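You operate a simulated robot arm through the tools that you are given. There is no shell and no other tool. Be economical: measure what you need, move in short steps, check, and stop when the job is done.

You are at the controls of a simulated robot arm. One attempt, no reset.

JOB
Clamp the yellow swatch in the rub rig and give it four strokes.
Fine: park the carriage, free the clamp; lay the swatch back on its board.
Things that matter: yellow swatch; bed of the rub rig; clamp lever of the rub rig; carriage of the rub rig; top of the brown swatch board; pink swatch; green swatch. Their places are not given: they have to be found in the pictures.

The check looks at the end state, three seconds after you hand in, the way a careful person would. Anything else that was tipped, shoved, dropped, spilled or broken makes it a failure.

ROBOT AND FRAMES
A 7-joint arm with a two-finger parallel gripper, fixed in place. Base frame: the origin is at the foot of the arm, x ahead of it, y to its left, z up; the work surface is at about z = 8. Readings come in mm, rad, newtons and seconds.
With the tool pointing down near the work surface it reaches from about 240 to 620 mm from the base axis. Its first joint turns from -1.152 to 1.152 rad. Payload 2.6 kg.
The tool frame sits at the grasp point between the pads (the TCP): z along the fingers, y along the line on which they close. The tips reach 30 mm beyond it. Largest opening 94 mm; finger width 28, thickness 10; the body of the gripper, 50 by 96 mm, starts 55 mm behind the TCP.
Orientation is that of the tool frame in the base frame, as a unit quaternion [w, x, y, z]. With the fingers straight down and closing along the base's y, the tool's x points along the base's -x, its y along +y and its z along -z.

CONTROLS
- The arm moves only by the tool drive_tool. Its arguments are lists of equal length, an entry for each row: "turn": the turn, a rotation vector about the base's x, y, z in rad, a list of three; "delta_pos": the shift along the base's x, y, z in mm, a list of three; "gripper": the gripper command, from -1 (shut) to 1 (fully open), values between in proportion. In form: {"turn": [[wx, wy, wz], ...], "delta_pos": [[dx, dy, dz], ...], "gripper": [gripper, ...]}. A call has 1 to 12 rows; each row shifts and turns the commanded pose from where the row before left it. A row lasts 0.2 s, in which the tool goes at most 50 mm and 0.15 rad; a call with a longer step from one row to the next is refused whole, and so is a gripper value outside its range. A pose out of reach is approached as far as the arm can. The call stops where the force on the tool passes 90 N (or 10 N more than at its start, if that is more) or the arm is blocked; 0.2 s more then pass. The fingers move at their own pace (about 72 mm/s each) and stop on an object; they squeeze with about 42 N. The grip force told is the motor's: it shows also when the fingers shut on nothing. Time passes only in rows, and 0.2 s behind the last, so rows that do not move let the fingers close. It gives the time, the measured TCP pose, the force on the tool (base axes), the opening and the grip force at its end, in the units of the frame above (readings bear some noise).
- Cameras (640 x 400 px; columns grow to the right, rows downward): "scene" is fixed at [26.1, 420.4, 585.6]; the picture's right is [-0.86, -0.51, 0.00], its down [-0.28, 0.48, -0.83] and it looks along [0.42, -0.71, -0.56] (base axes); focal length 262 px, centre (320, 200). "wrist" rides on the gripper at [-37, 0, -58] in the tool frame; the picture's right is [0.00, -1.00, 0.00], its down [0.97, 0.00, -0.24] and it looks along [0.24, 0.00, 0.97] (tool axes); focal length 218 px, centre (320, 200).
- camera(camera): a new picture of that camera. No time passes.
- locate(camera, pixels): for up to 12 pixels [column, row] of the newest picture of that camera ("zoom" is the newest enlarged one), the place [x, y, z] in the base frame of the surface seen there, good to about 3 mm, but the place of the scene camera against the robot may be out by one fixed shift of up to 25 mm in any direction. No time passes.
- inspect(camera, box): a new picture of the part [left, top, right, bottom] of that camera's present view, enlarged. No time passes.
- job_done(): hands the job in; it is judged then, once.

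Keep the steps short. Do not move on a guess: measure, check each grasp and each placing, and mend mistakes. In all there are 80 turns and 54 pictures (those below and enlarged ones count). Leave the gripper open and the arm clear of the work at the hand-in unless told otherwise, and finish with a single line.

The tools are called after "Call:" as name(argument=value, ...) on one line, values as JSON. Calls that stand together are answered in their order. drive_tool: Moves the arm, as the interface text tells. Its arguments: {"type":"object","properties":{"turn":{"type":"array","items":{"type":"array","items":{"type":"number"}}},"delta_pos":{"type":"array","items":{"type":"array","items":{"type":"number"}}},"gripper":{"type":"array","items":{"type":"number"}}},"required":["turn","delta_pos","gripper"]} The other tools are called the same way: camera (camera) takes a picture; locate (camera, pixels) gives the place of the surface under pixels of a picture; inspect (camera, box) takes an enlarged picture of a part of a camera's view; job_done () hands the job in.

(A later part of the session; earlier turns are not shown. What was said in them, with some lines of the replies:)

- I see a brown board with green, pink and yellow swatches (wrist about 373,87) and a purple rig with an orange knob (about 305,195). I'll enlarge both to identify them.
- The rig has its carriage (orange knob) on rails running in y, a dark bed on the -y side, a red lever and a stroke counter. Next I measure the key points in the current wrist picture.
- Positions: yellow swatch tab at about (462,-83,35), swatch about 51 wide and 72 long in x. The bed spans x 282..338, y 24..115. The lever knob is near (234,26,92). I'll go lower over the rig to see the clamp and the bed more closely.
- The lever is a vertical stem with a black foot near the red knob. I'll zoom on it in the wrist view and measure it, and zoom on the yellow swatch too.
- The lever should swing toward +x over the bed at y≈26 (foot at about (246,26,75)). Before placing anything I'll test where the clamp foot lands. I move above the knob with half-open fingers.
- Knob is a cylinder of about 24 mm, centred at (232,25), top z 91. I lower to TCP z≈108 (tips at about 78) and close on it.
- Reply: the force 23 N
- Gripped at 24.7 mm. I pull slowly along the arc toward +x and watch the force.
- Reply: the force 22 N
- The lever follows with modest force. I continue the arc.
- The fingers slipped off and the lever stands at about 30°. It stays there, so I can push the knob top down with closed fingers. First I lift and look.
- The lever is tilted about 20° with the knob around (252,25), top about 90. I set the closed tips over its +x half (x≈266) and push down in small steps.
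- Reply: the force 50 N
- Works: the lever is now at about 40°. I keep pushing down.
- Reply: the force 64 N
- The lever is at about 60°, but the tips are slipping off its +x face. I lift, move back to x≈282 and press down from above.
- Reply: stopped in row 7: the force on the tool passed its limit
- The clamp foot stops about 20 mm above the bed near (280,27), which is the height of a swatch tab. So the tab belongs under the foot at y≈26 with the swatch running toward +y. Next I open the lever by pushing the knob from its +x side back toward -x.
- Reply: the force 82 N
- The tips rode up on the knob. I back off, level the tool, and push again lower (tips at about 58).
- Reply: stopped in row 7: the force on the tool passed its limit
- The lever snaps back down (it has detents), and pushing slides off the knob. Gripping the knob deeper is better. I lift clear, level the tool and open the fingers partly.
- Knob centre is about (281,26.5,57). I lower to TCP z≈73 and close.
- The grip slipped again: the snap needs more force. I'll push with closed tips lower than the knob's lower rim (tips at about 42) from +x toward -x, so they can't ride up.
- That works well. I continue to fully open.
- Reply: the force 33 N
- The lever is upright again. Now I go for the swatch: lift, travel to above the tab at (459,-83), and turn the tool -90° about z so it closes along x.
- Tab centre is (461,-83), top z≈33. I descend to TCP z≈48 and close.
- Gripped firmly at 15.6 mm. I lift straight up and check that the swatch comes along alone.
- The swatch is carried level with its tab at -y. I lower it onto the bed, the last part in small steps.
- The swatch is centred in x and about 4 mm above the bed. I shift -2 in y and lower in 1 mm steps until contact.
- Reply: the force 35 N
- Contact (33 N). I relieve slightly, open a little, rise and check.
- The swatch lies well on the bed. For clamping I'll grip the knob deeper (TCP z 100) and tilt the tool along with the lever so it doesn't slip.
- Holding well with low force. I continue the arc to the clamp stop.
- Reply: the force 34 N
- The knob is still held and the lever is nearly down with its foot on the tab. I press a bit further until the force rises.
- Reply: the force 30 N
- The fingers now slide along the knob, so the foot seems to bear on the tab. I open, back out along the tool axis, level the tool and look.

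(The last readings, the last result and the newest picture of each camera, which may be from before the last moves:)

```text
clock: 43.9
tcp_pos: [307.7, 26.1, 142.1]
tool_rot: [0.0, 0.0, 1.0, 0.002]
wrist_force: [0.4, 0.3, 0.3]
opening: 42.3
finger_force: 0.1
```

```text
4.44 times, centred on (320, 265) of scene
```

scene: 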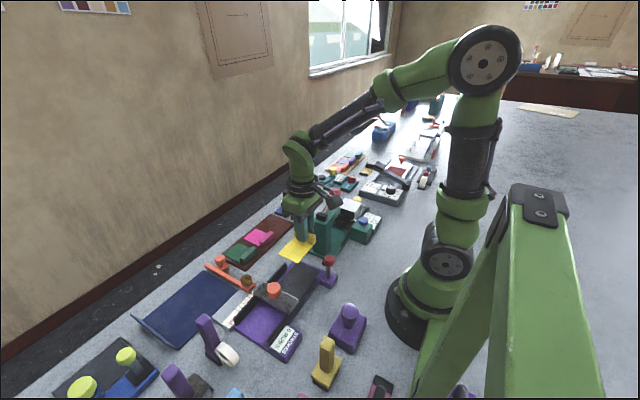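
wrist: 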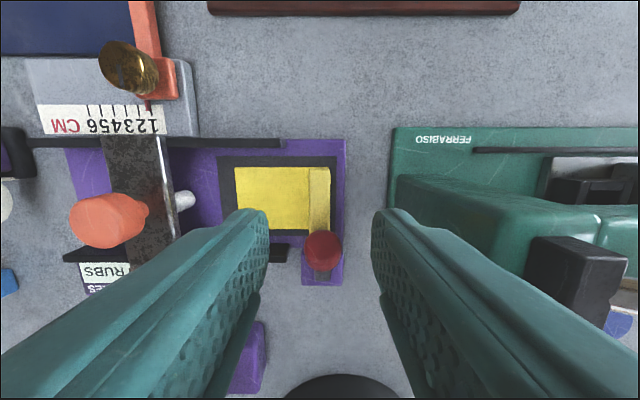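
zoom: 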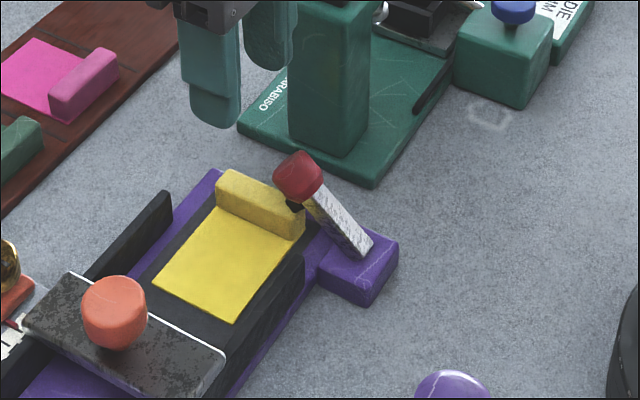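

The foot appears to rest on the near end of the tab. To be sure, I press the knob down once from above with closed fingers, watching force and position.

Call:
drive_tool(turn=[[0, 0, 0], [0, 0, 0], [0, 0, 0], [0, 0, 0], [0, 0, 0], [0, 0, 0], [0, 0, 0]], delta_pos=[[-12, 0, 0], [-10, 0, 0], [0, 0, -20], [0, 0, -12], [0, 0, -6], [0, 0, -4], [0, 0, -4]], gripper=[-1, -1, -1, -1, -1, -1, -1])

Call:
inspect(camera="scene", box=[300, 245, 360, 290])

```text
clock: 45.3
tcp_pos: [286.3, 27.7, 103.7]
tool_rot: [0.004, 0.0, 1.0, 0.002]
wrist_force: [1.1, -0.3, 3.5]
opening: 0.0
finger_force: 32.9
stopped in row 7: the force on the tool passed its limit (the readings are from after the stop); the commanded pose is now the measured one
```

```text
8.89 times, centred on (330, 268) of scene
```

zoom: 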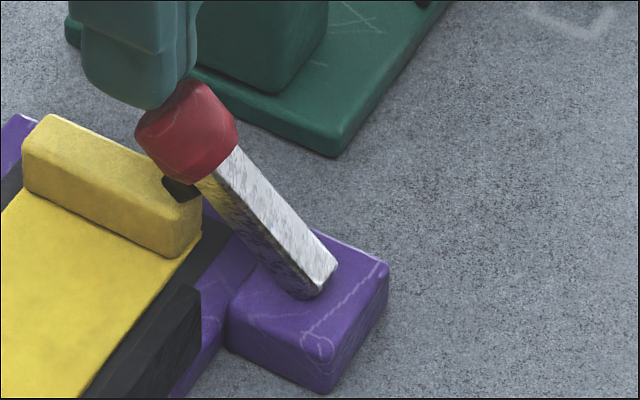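

The foot bears on the tab and 90 N moves nothing, so it is clamped. Next is the carriage knob: I lift and move above it (about 302,154).

Call:
drive_tool(turn=[[0, 0, 0], [0, 0, 0], [0, 0, 0], [0, 0, 0], [0, 0, 0], [0, 0, 0]], delta_pos=[[2, 0, 40], [5, 40, 20], [5, 40, 0], [2, 40, 0], [0, 5, 0], [0, 0, 0]], gripper=[-1, 0.2, 0.2, 0.2, 0.2, 0.2])

Call:
camera(camera="wrist")

```text
clock: 46.7
tcp_pos: [301.0, 150.1, 164.3]
tool_rot: [0.002, 0.0, 1.0, 0.002]
wrist_force: [-0.5, 0.4, -0.3]
opening: 56.4
finger_force: 0.1
```

```text
16 pictures are left
```

wrist: 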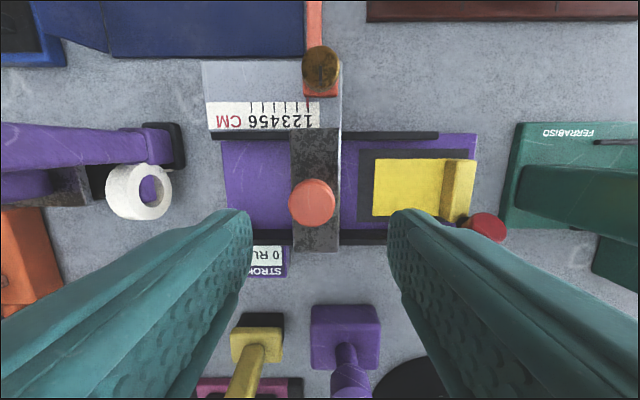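

Call:
locate(camera="wrist", pixels=[[312, 203], [291, 203], [333, 203], [312, 181], [312, 224], [293, 150], [339, 150], [217, 136], [436, 136], [226, 180], [244, 262]])

```text
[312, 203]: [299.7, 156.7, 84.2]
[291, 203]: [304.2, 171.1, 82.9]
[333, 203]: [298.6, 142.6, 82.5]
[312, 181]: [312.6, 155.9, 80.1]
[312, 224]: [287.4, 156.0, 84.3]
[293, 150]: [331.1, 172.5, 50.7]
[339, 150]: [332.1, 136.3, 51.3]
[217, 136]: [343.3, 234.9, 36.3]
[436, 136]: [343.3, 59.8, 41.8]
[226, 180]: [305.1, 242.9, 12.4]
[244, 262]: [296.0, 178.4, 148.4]
```

Knob centre is (300,156.5), diameter about 28, top 84. The rails run y 60..235. I descend to z 90 and grip.

Call:
drive_tool(turn=[[0, 0, 0], [0, 0, 0], [0, 0, 0], [0, 0, 0], [0, 0, 0], [0, 0, 0]], delta_pos=[[-1, 6.4, -40], [0, 0, -34], [0, 0, 0], [0, 0, 0], [0, 0, 0], [0, 0, 0]], gripper=[0.2, 0.2, 0.2, -1, -1, -1])

```text
clock: 48.1
tcp_pos: [299.0, 155.8, 89.4]
tool_rot: [0.002, 0.001, 1.0, 0.001]
wrist_force: [3.7, -0.5, -9.3]
opening: 30.7
finger_force: 44.8
```

Gripped at 30.7 mm. I move the carriage slowly toward -y over the swatch, watching the force.

Call:
drive_tool(turn=[[0, 0, 0], [0, 0, 0], [0, 0, 0], [0, 0, 0], [0, 0, 0], [0, 0, 0], [0, 0, 0], [0, 0, 0]], delta_pos=[[0, -10, 0], [0, -10, 0], [0, -10, 0], [0, -10, 0], [0, -10, 0], [0, -10, 0], [0, -10, 0], [0, 0, 0]], gripper=[-1, -1, -1, -1, -1, -1, -1, -1])

Call:
inspect(camera="scene", box=[220, 240, 360, 370])

```text
clock: 49.9
tcp_pos: [298.7, 87.2, 89.7]
tool_rot: [0.001, 0.001, 1.0, 0.002]
wrist_force: [-14.3, -0.4, 7.1]
opening: 31.0
finger_force: 45.1
```

```text
3.08 times, centred on (290, 305) of scene
```

zoom: 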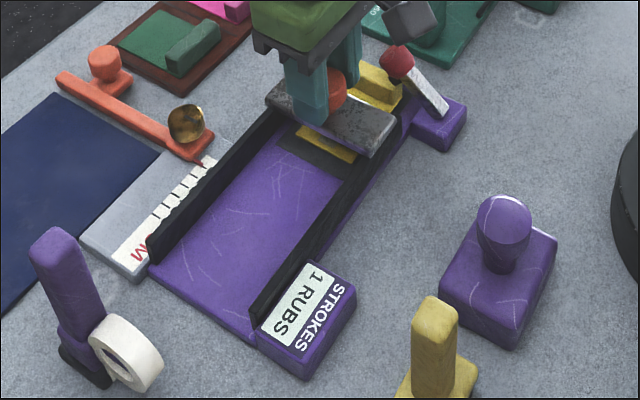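

The counter reads "1 RUBS". I move back to +y and read it again.

Call:
drive_tool(turn=[[0, 0, 0], [0, 0, 0], [0, 0, 0], [0, 0, 0], [0, 0, 0], [0, 0, 0], [0, 0, 0], [0, 0, 0]], delta_pos=[[0, 10, 0], [0, 10, 0], [0, 10, 0], [0, 10, 0], [0, 10, 0], [0, 10, 0], [0, 10, 0], [0, 0, 0]], gripper=[-1, -1, -1, -1, -1, -1, -1, -1])

Call:
inspect(camera="scene", box=[220, 240, 360, 370])

```text
clock: 51.7
tcp_pos: [299.9, 156.9, 89.3]
tool_rot: [0.0, 0.001, 1.0, 0.0]
wrist_force: [-16.3, -9.0, -4.0]
opening: 31.1
finger_force: 44.8
```

```text
3.08 times, centred on (290, 305) of scene
```

zoom: 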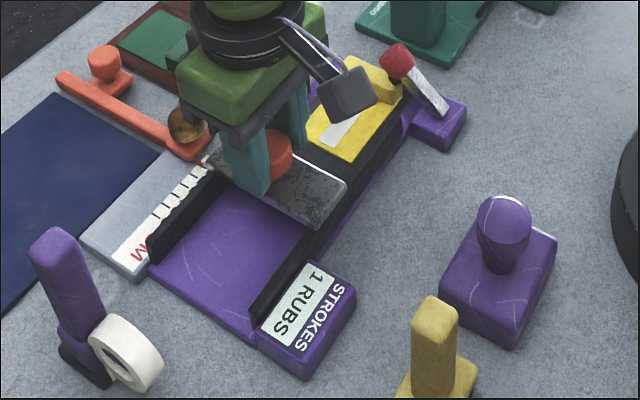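

Still 1 after the return, and a rubbed streak shows on the swatch. I do another -y pass and read.

Call:
drive_tool(turn=[[0, 0, 0], [0, 0, 0], [0, 0, 0], [0, 0, 0], [0, 0, 0], [0, 0, 0], [0, 0, 0], [0, 0, 0]], delta_pos=[[0, -10, 0], [0, -10, 0], [0, -10, 0], [0, -10, 0], [0, -10, 0], [0, -10, 0], [0, -10, 0], [0, 0, 0]], gripper=[-1, -1, -1, -1, -1, -1, -1, -1])

Call:
inspect(camera="scene", box=[220, 240, 360, 370])

```text
clock: 53.5
tcp_pos: [300.0, 86.9, 89.9]
tool_rot: [0.0, 0.002, 1.0, 0.001]
wrist_force: [-10.4, -0.9, -6.9]
opening: 31.3
finger_force: 45.2
```

```text
3.08 times, centred on (290, 305) of scene
```

zoom: 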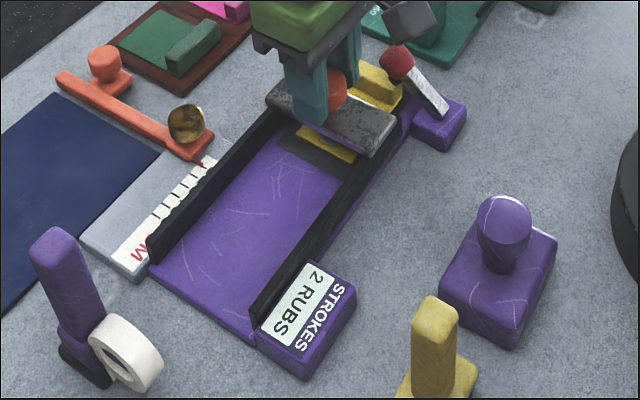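

It counts 2: one per -y pass. I do the remaining cycles the same way, checking at 3 and 4.

Call:
drive_tool(turn=[[0, 0, 0], [0, 0, 0], [0, 0, 0], [0, 0, 0], [0, 0, 0], [0, 0, 0], [0, 0, 0], [0, 0, 0]], delta_pos=[[0, 10, 0], [0, 10, 0], [0, 10, 0], [0, 10, 0], [0, 10, 0], [0, 10, 0], [0, 10, 0], [0, 0, 0]], gripper=[-1, -1, -1, -1, -1, -1, -1, -1])

Call:
drive_tool(turn=[[0, 0, 0], [0, 0, 0], [0, 0, 0], [0, 0, 0], [0, 0, 0], [0, 0, 0], [0, 0, 0], [0, 0, 0]], delta_pos=[[0, -10, 0], [0, -10, 0], [0, -10, 0], [0, -10, 0], [0, -10, 0], [0, -10, 0], [0, -10, 0], [0, 0, 0]], gripper=[-1, -1, -1, -1, -1, -1, -1, -1])

Call:
inspect(camera="scene", box=[220, 240, 360, 370])

```text
clock: 55.3
tcp_pos: [298.7, 157.3, 89.3]
tool_rot: [0.001, 0.001, 1.0, 0.002]
wrist_force: [-15.0, -4.2, -1.9]
opening: 31.1
finger_force: 44.7
```

```text
clock: 57.1
tcp_pos: [300.3, 87.8, 91.4]
tool_rot: [0.001, 0.001, 1.0, 0.001]
wrist_force: [-15.4, 0.5, -8.5]
opening: 31.1
finger_force: 45.3
```

```text
3.08 times, centred on (290, 305) of scene
```

zoom: 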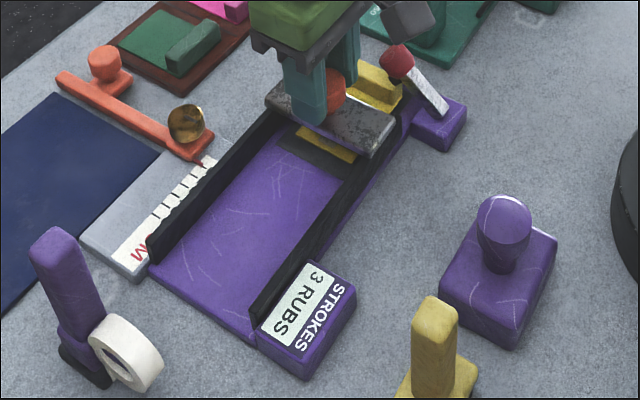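

Counter is 3. One more cycle, then back to the start position.

Call:
drive_tool(turn=[[0, 0, 0], [0, 0, 0], [0, 0, 0], [0, 0, 0], [0, 0, 0], [0, 0, 0], [0, 0, 0], [0, 0, 0]], delta_pos=[[0, 10, 0], [0, 10, 0], [0, 10, 0], [0, 10, 0], [0, 10, 0], [0, 10, 0], [0, 10, 0], [0, 0, 0]], gripper=[-1, -1, -1, -1, -1, -1, -1, -1])

Call:
drive_tool(turn=[[0, 0, 0], [0, 0, 0], [0, 0, 0], [0, 0, 0], [0, 0, 0], [0, 0, 0], [0, 0, 0], [0, 0, 0]], delta_pos=[[0, -10, 0], [0, -10, 0], [0, -10, 0], [0, -10, 0], [0, -10, 0], [0, -10, 0], [0, -10, 0], [0, 0, 0]], gripper=[-1, -1, -1, -1, -1, -1, -1, -1])

Call:
drive_tool(turn=[[0, 0, 0], [0, 0, 0], [0, 0, 0], [0, 0, 0], [0, 0, 0], [0, 0, 0], [0, 0, 0], [0, 0, 0]], delta_pos=[[0, 10, 0], [0, 10, 0], [0, 10, 0], [0, 10, 0], [0, 10, 0], [0, 10, 0], [0, 10, 0], [0, 0, 0]], gripper=[-1, -1, -1, -1, -1, -1, -1, -1])

Call:
drive_tool(turn=[[0, 0, 0], [0, 0, 0], [0, 0, 0]], delta_pos=[[0, 2, 0], [0, 2, 0], [0, 0, 0]], gripper=[-1, -1, -1])

Call:
inspect(camera="scene", box=[220, 240, 360, 370])

```text
clock: 58.9
tcp_pos: [299.8, 158.3, 90.0]
tool_rot: [0.003, 0.002, 1.0, 0.0]
wrist_force: [-12.9, -11.8, 24.4]
opening: 31.1
finger_force: 45.2
```

```text
clock: 60.7
tcp_pos: [300.3, 87.4, 89.7]
tool_rot: [0.003, 0.002, 1.0, 0.001]
wrist_force: [14.1, 1.3, -20.8]
opening: 31.1
finger_force: 45.0
```

```text
clock: 62.5
tcp_pos: [300.5, 157.5, 89.8]
tool_rot: [0.002, 0.001, 1.0, 0.001]
wrist_force: [-6.2, -6.1, 13.9]
opening: 31.0
finger_force: 45.6
```

```text
clock: 63.3
tcp_pos: [301.2, 157.9, 89.2]
tool_rot: [0.0, 0.005, 1.0, -0.001]
wrist_force: [-11.4, -40.3, 25.3]
opening: 31.1
finger_force: 45.1
```

```text
3.08 times, centred on (290, 305) of scene
```

zoom: 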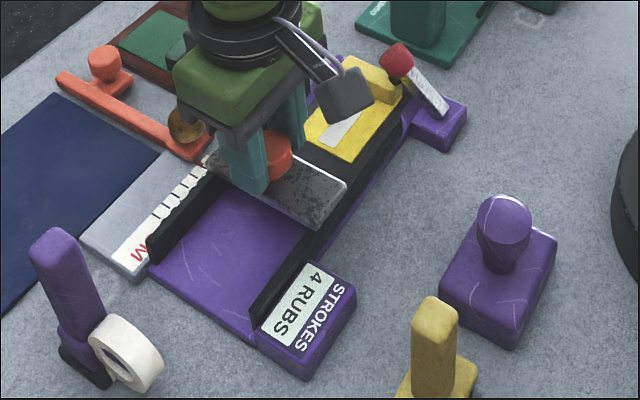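

Counter shows 4 and the carriage is against its end stop (−40 N at 4 mm more command), so it is parked. I ease off, release and rise.

Call:
drive_tool(turn=[[0, 0, 0], [0, 0, 0], [0, 0, 0], [0, 0, 0], [0, 0, 0], [0, 0, 0], [0, 0, 0], [0, 0, 0], [0, 0, 0]], delta_pos=[[0, -3.5, 0], [0, 0, 0], [0, 0, 0], [0, 0, 30], [0, 0, 35], [8, -43, 0], [8, -43, 0], [8, -44, 0], [0, 0, 0]], gripper=[-1, 0.1, 0.1, 0.1, 0.1, -1, -1, -1, -1])

Call:
camera(camera="wrist")

```text
clock: 65.3
tcp_pos: [323.9, 26.8, 153.8]
tool_rot: [0.003, 0.001, 1.0, 0.003]
wrist_force: [0.3, 0.2, 0.3]
opening: 0.0
finger_force: 33.0
```

```text
10 pictures are left
```

wrist: 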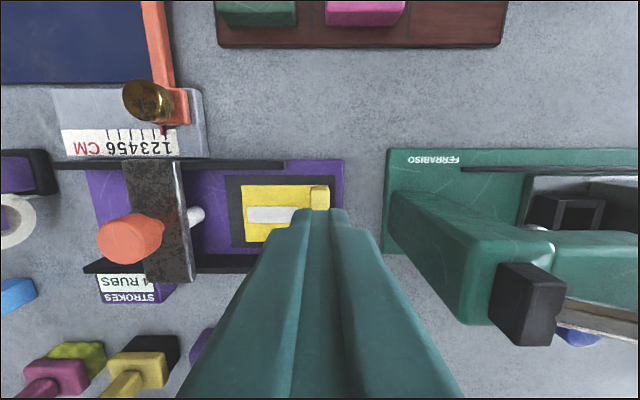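

Swatch in place with its streak. I descend in front of the knob to z 75 (tips over the tab) and push the lever back to -x.

Call:
drive_tool(turn=[[0, 0, 0], [0, 0, 0], [0, 0, 0], [0, 0, 0], [0, 0, 0], [0, 0, 0], [0, 0, 0], [0, 0, 0], [0, 0, 0], [0, 0, 0], [0, 0, 0]], delta_pos=[[2, 0, -40], [0, 0, -39], [-7, 0, 0], [-7, 0, 0], [-6, 0, 0], [-6, 0, 0], [-6, 0, 0], [-6, 0, 1], [-6, 0, 2], [-6, 0, 2], [0, 0, 0]], gripper=[-1, -1, -1, -1, -1, -1, -1, -1, -1, -1, -1])

Call:
drive_tool(turn=[[0, 0, 0], [0, 0, 0], [0, 0, 0], [0, 0, 0]], delta_pos=[[-6, 0, 1], [-6, 0, 0], [-5, 0, 0], [-3, 0, 0]], gripper=[-1, -1, -1, -1])

Call:
inspect(camera="scene", box=[260, 220, 380, 310])

```text
clock: 67.7
tcp_pos: [277.7, 29.2, 82.3]
tool_rot: [0.007, 0.0, 1.0, 0.002]
wrist_force: [15.4, 1.2, 28.0]
opening: 0.1
finger_force: 33.1
```

```text
clock: 68.7
tcp_pos: [261.7, 28.8, 84.3]
tool_rot: [0.012, -0.002, 1.0, 0.002]
wrist_force: [38.5, -5.5, -8.6]
opening: 0.3
finger_force: 33.3
```

```text
4.44 times, centred on (320, 265) of scene
```

zoom: 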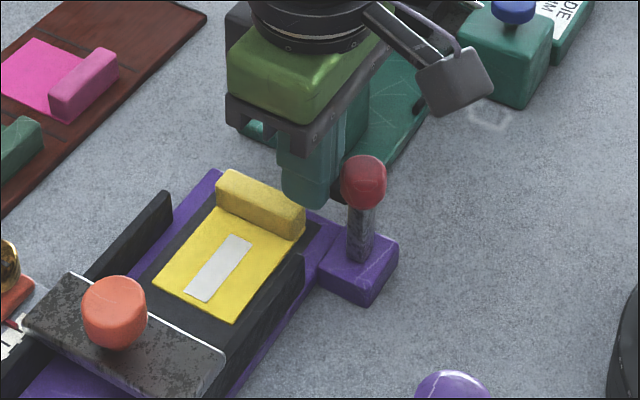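

The clamp is free. Now I go above the tab with open fingers and check its place.

Call:
drive_tool(turn=[[0, 0, 0], [0, 0, 0], [0, 0, 0], [0, 0, 0]], delta_pos=[[15, 0, 20], [20, -1, 40], [2, 0, 10], [0, 0, 0]], gripper=[-1, -0.2, -0.2, -0.2])

Call:
camera(camera="wrist")

```text
clock: 69.7
tcp_pos: [293.3, 26.9, 153.7]
tool_rot: [0.001, 0.001, 1.0, 0.002]
wrist_force: [-0.3, -0.6, 0.1]
opening: 37.5
finger_force: 0.0
```

```text
8 pictures are left
```

wrist: 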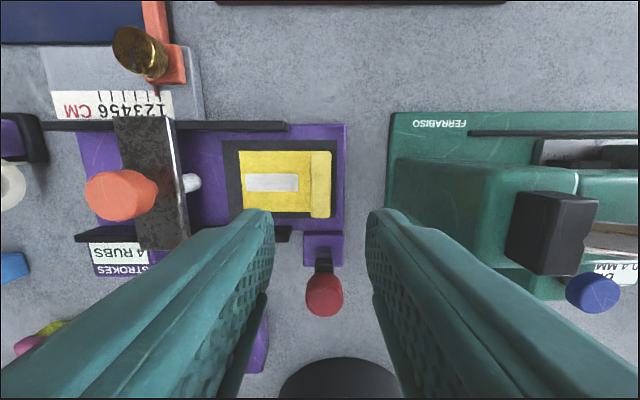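

Call:
locate(camera="wrist", pixels=[[312, 155], [329, 155], [312, 213], [329, 213], [320, 185], [242, 155], [244, 208]])

```text
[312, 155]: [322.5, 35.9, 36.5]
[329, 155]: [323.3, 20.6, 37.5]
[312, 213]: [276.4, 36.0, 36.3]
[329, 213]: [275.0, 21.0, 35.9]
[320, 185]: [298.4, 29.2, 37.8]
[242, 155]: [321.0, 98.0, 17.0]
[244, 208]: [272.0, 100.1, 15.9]
```

Tab centre is (299,28.3), top about 36.5. I descend to z 50, grip and lift.

Call:
drive_tool(turn=[[0, 0, 0], [0, 0, 0], [0, 0, 0], [0, 0, 0], [0, 0, 0], [0, 0, 0], [0, 0, 0]], delta_pos=[[5.7, 1.4, -45], [0, 0, -40], [0, 0, -18.5], [0, 0, 0], [0, 0, 0], [0, 0, 0], [0, 0, 0]], gripper=[-0.2, -0.2, -0.2, -0.2, -1, -1, -1])

Call:
drive_tool(turn=[[0, 0, 0], [0, 0, 0], [0, 0, 0], [0, 0, 0], [0, 0, 0]], delta_pos=[[0, 0, 15], [0, 0, 40], [0, 0, 40], [0, 0, 45], [0, 0, 0]], gripper=[-1, -1, -1, -1, -1])

```text
clock: 71.3
tcp_pos: [298.9, 30.6, 48.6]
tool_rot: [0.002, 0.001, 1.0, 0.001]
wrist_force: [0.8, 0.6, 0.4]
opening: 15.9
finger_force: 42.1
```

```text
clock: 72.5
tcp_pos: [302.5, 29.4, 189.7]
tool_rot: [0.003, 0.002, 1.0, 0.002]
wrist_force: [1.3, -0.2, -1.2]
opening: 15.7
finger_force: 42.3
```

Gripped at 15.8 mm and lifted. I carry it back over the board, turning -90°.

Call:
drive_tool(turn=[[0, 0, -0.15], [0, 0, -0.15], [0, 0, -0.15], [0, 0, -0.15], [0, 0, -0.15], [0, 0, -0.15], [0, 0, -0.15], [0, 0, -0.15], [0, 0, -0.15], [0, 0, -0.15], [0, 0, -0.0708], [0, 0, 0]], delta_pos=[[15, -10, 0], [15, -10, 0], [15, -10, 0], [15, -10, 0], [15, -10, 0], [15, -10, 0], [15, -10, 0], [15, -10, 0], [15, -10, 0], [15, -11, 0], [9, -11, -30], [0, 0, 0]], gripper=[-1, -1, -1, -1, -1, -1, -1, -1, -1, -1, -1, -1])

Call:
camera(camera="wrist")

```text
clock: 75.1
tcp_pos: [459.5, -83.3, 157.9]
tool_rot: [0.003, 0.708, 0.706, 0.0]
wrist_force: [0.4, 1.2, -0.5]
opening: 15.6
finger_force: 42.1
```

```text
7 pictures are left
```

wrist: 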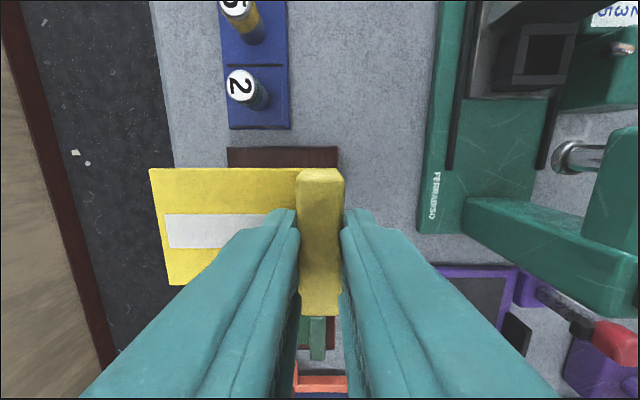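

Aligned as at pick-up. I lower over the board, then by small steps to contact.

Call:
drive_tool(turn=[[0, 0, 0], [0, 0, 0], [0, 0, 0], [0, 0, 0]], delta_pos=[[0, 0, -45], [0, 0, -45], [0, 0, -14], [0, 0, 0]], gripper=[-1, -1, -1, -1])

Call:
camera(camera="wrist")

Call:
locate(camera="wrist", pixels=[[156, 176], [170, 278], [320, 176], [320, 300], [280, 176], [350, 160], [280, 158], [145, 150]])

```text
clock: 76.1
tcp_pos: [458.4, -81.7, 53.4]
tool_rot: [0.003, 0.707, 0.707, -0.001]
wrist_force: [0.0, 0.2, -0.6]
opening: 15.8
finger_force: 42.6
```

```text
6 pictures are left
```

wrist: 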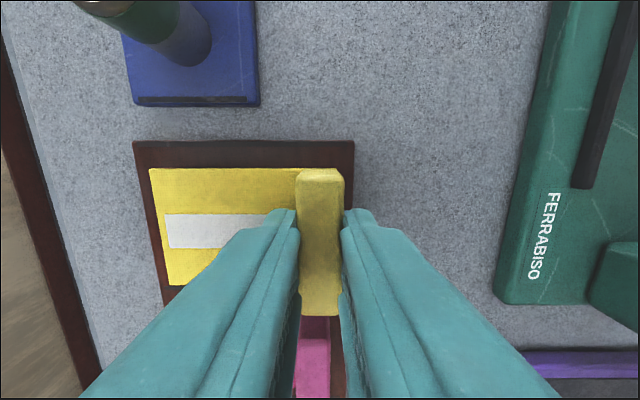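

```text
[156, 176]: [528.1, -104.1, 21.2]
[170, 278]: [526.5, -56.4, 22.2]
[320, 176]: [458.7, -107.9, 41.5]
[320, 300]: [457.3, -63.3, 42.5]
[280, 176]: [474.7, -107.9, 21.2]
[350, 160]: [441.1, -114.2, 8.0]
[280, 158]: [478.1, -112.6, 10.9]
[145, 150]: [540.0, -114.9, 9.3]
```

About 7 mm above the board; I shift +1.5 in x and lower stepwise.

Call:
drive_tool(turn=[[0, 0, 0], [0, 0, 0], [0, 0, 0], [0, 0, 0], [0, 0, 0]], delta_pos=[[1.5, -0.5, -2], [0, 0, -2], [0, 0, -1], [0, 0, -1], [0, 0, 0]], gripper=[-1, -1, -1, -1, -1])

Call:
drive_tool(turn=[[0, 0, 0], [0, 0, 0]], delta_pos=[[0, 0, -1], [0, 0, 0]], gripper=[-1, -1])

```text
clock: 77.3
tcp_pos: [461.0, -83.0, 48.0]
tool_rot: [0.002, 0.706, 0.708, -0.001]
wrist_force: [0.2, -0.5, -1.0]
opening: 15.7
finger_force: 41.8
```

```text
clock: 77.9
tcp_pos: [459.8, -83.6, 48.3]
tool_rot: [0.003, 0.707, 0.707, -0.001]
wrist_force: [0.1, -0.1, -0.5]
opening: 15.9
finger_force: 41.6
```

Call:
drive_tool(turn=[[0, 0, 0], [0, 0, 0]], delta_pos=[[0, 0, -1], [0, 0, 0]], gripper=[-1, -1])

Call:
drive_tool(turn=[[0, 0, 0], [0, 0, 0]], delta_pos=[[0, 0, -1], [0, 0, 0]], gripper=[-1, -1])

```text
clock: 78.5
tcp_pos: [458.5, -84.0, 46.1]
tool_rot: [0.003, 0.707, 0.707, -0.001]
wrist_force: [0.7, -0.9, -0.5]
opening: 15.6
finger_force: 41.2
```

```text
clock: 79.1
tcp_pos: [459.8, -83.4, 46.0]
tool_rot: [0.004, 0.707, 0.707, -0.001]
wrist_force: [0.8, -0.5, -0.2]
opening: 15.8
finger_force: 42.0
```

No contact yet; I keep going one millimetre at a time.

Call:
drive_tool(turn=[[0, 0, 0], [0, 0, 0]], delta_pos=[[0, 0, -1], [0, 0, 0]], gripper=[-1, -1])

Call:
drive_tool(turn=[[0, 0, 0], [0, 0, 0]], delta_pos=[[0, 0, -1], [0, 0, 0]], gripper=[-1, -1])

```text
clock: 79.7
tcp_pos: [460.3, -82.4, 44.7]
tool_rot: [0.003, 0.707, 0.707, 0.0]
wrist_force: [-0.8, 0.7, 4.8]
opening: 15.8
finger_force: 41.5
```

```text
clock: 80.3
tcp_pos: [459.0, -82.5, 44.3]
tool_rot: [0.003, 0.708, 0.706, 0.0]
wrist_force: [-6.0, 3.1, 19.9]
opening: 15.6
finger_force: 41.8
```

Contact (20 N). I relieve 0.7 mm, open gently and rise.

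Call:
drive_tool(turn=[[0, 0, 0], [0, 0, 0], [0, 0, 0], [0, 0, 0], [0, 0, 0], [0, 0, 0], [0, 0, 0]], delta_pos=[[0, 0, 0.7], [0, 0, 0], [0, 0, 0], [0, 0, 20], [0, 0, 45], [0, 0, 45], [0, 0, 40]], gripper=[-1, -0.3, -0.3, -0.3, -0.3, 1, 1])

Call:
camera(camera="wrist")

Call:
inspect(camera="scene", box=[200, 190, 360, 360])

```text
clock: 81.9
tcp_pos: [458.5, -84.8, 193.1]
tool_rot: [0.003, 0.707, 0.707, -0.001]
wrist_force: [-0.2, 0.2, 0.1]
opening: 94.1
finger_force: 0.2
```

```text
5 pictures are left
```

wrist: 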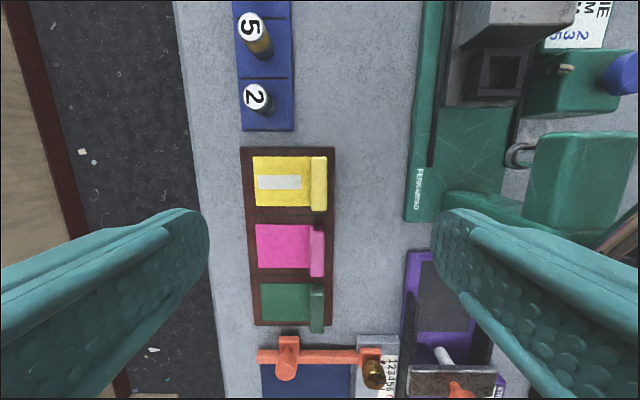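

```text
2.35 times, centred on (280, 275) of scene
```

zoom: 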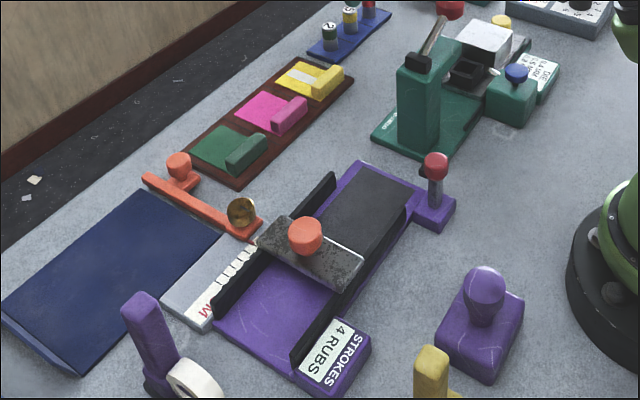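

The swatch lies flat in its slot, pink and green are undisturbed, the counter reads 4, the carriage is parked and the lever is up. The gripper is open and clear of the work, so I hand in.

Call:
job_done()

```text
The job is handed in.
```

The yellow swatch was clamped, given four strokes (counter reads 4), and laid back on its board, with the carriage parked, the clamp lever freed, and the job handed in.
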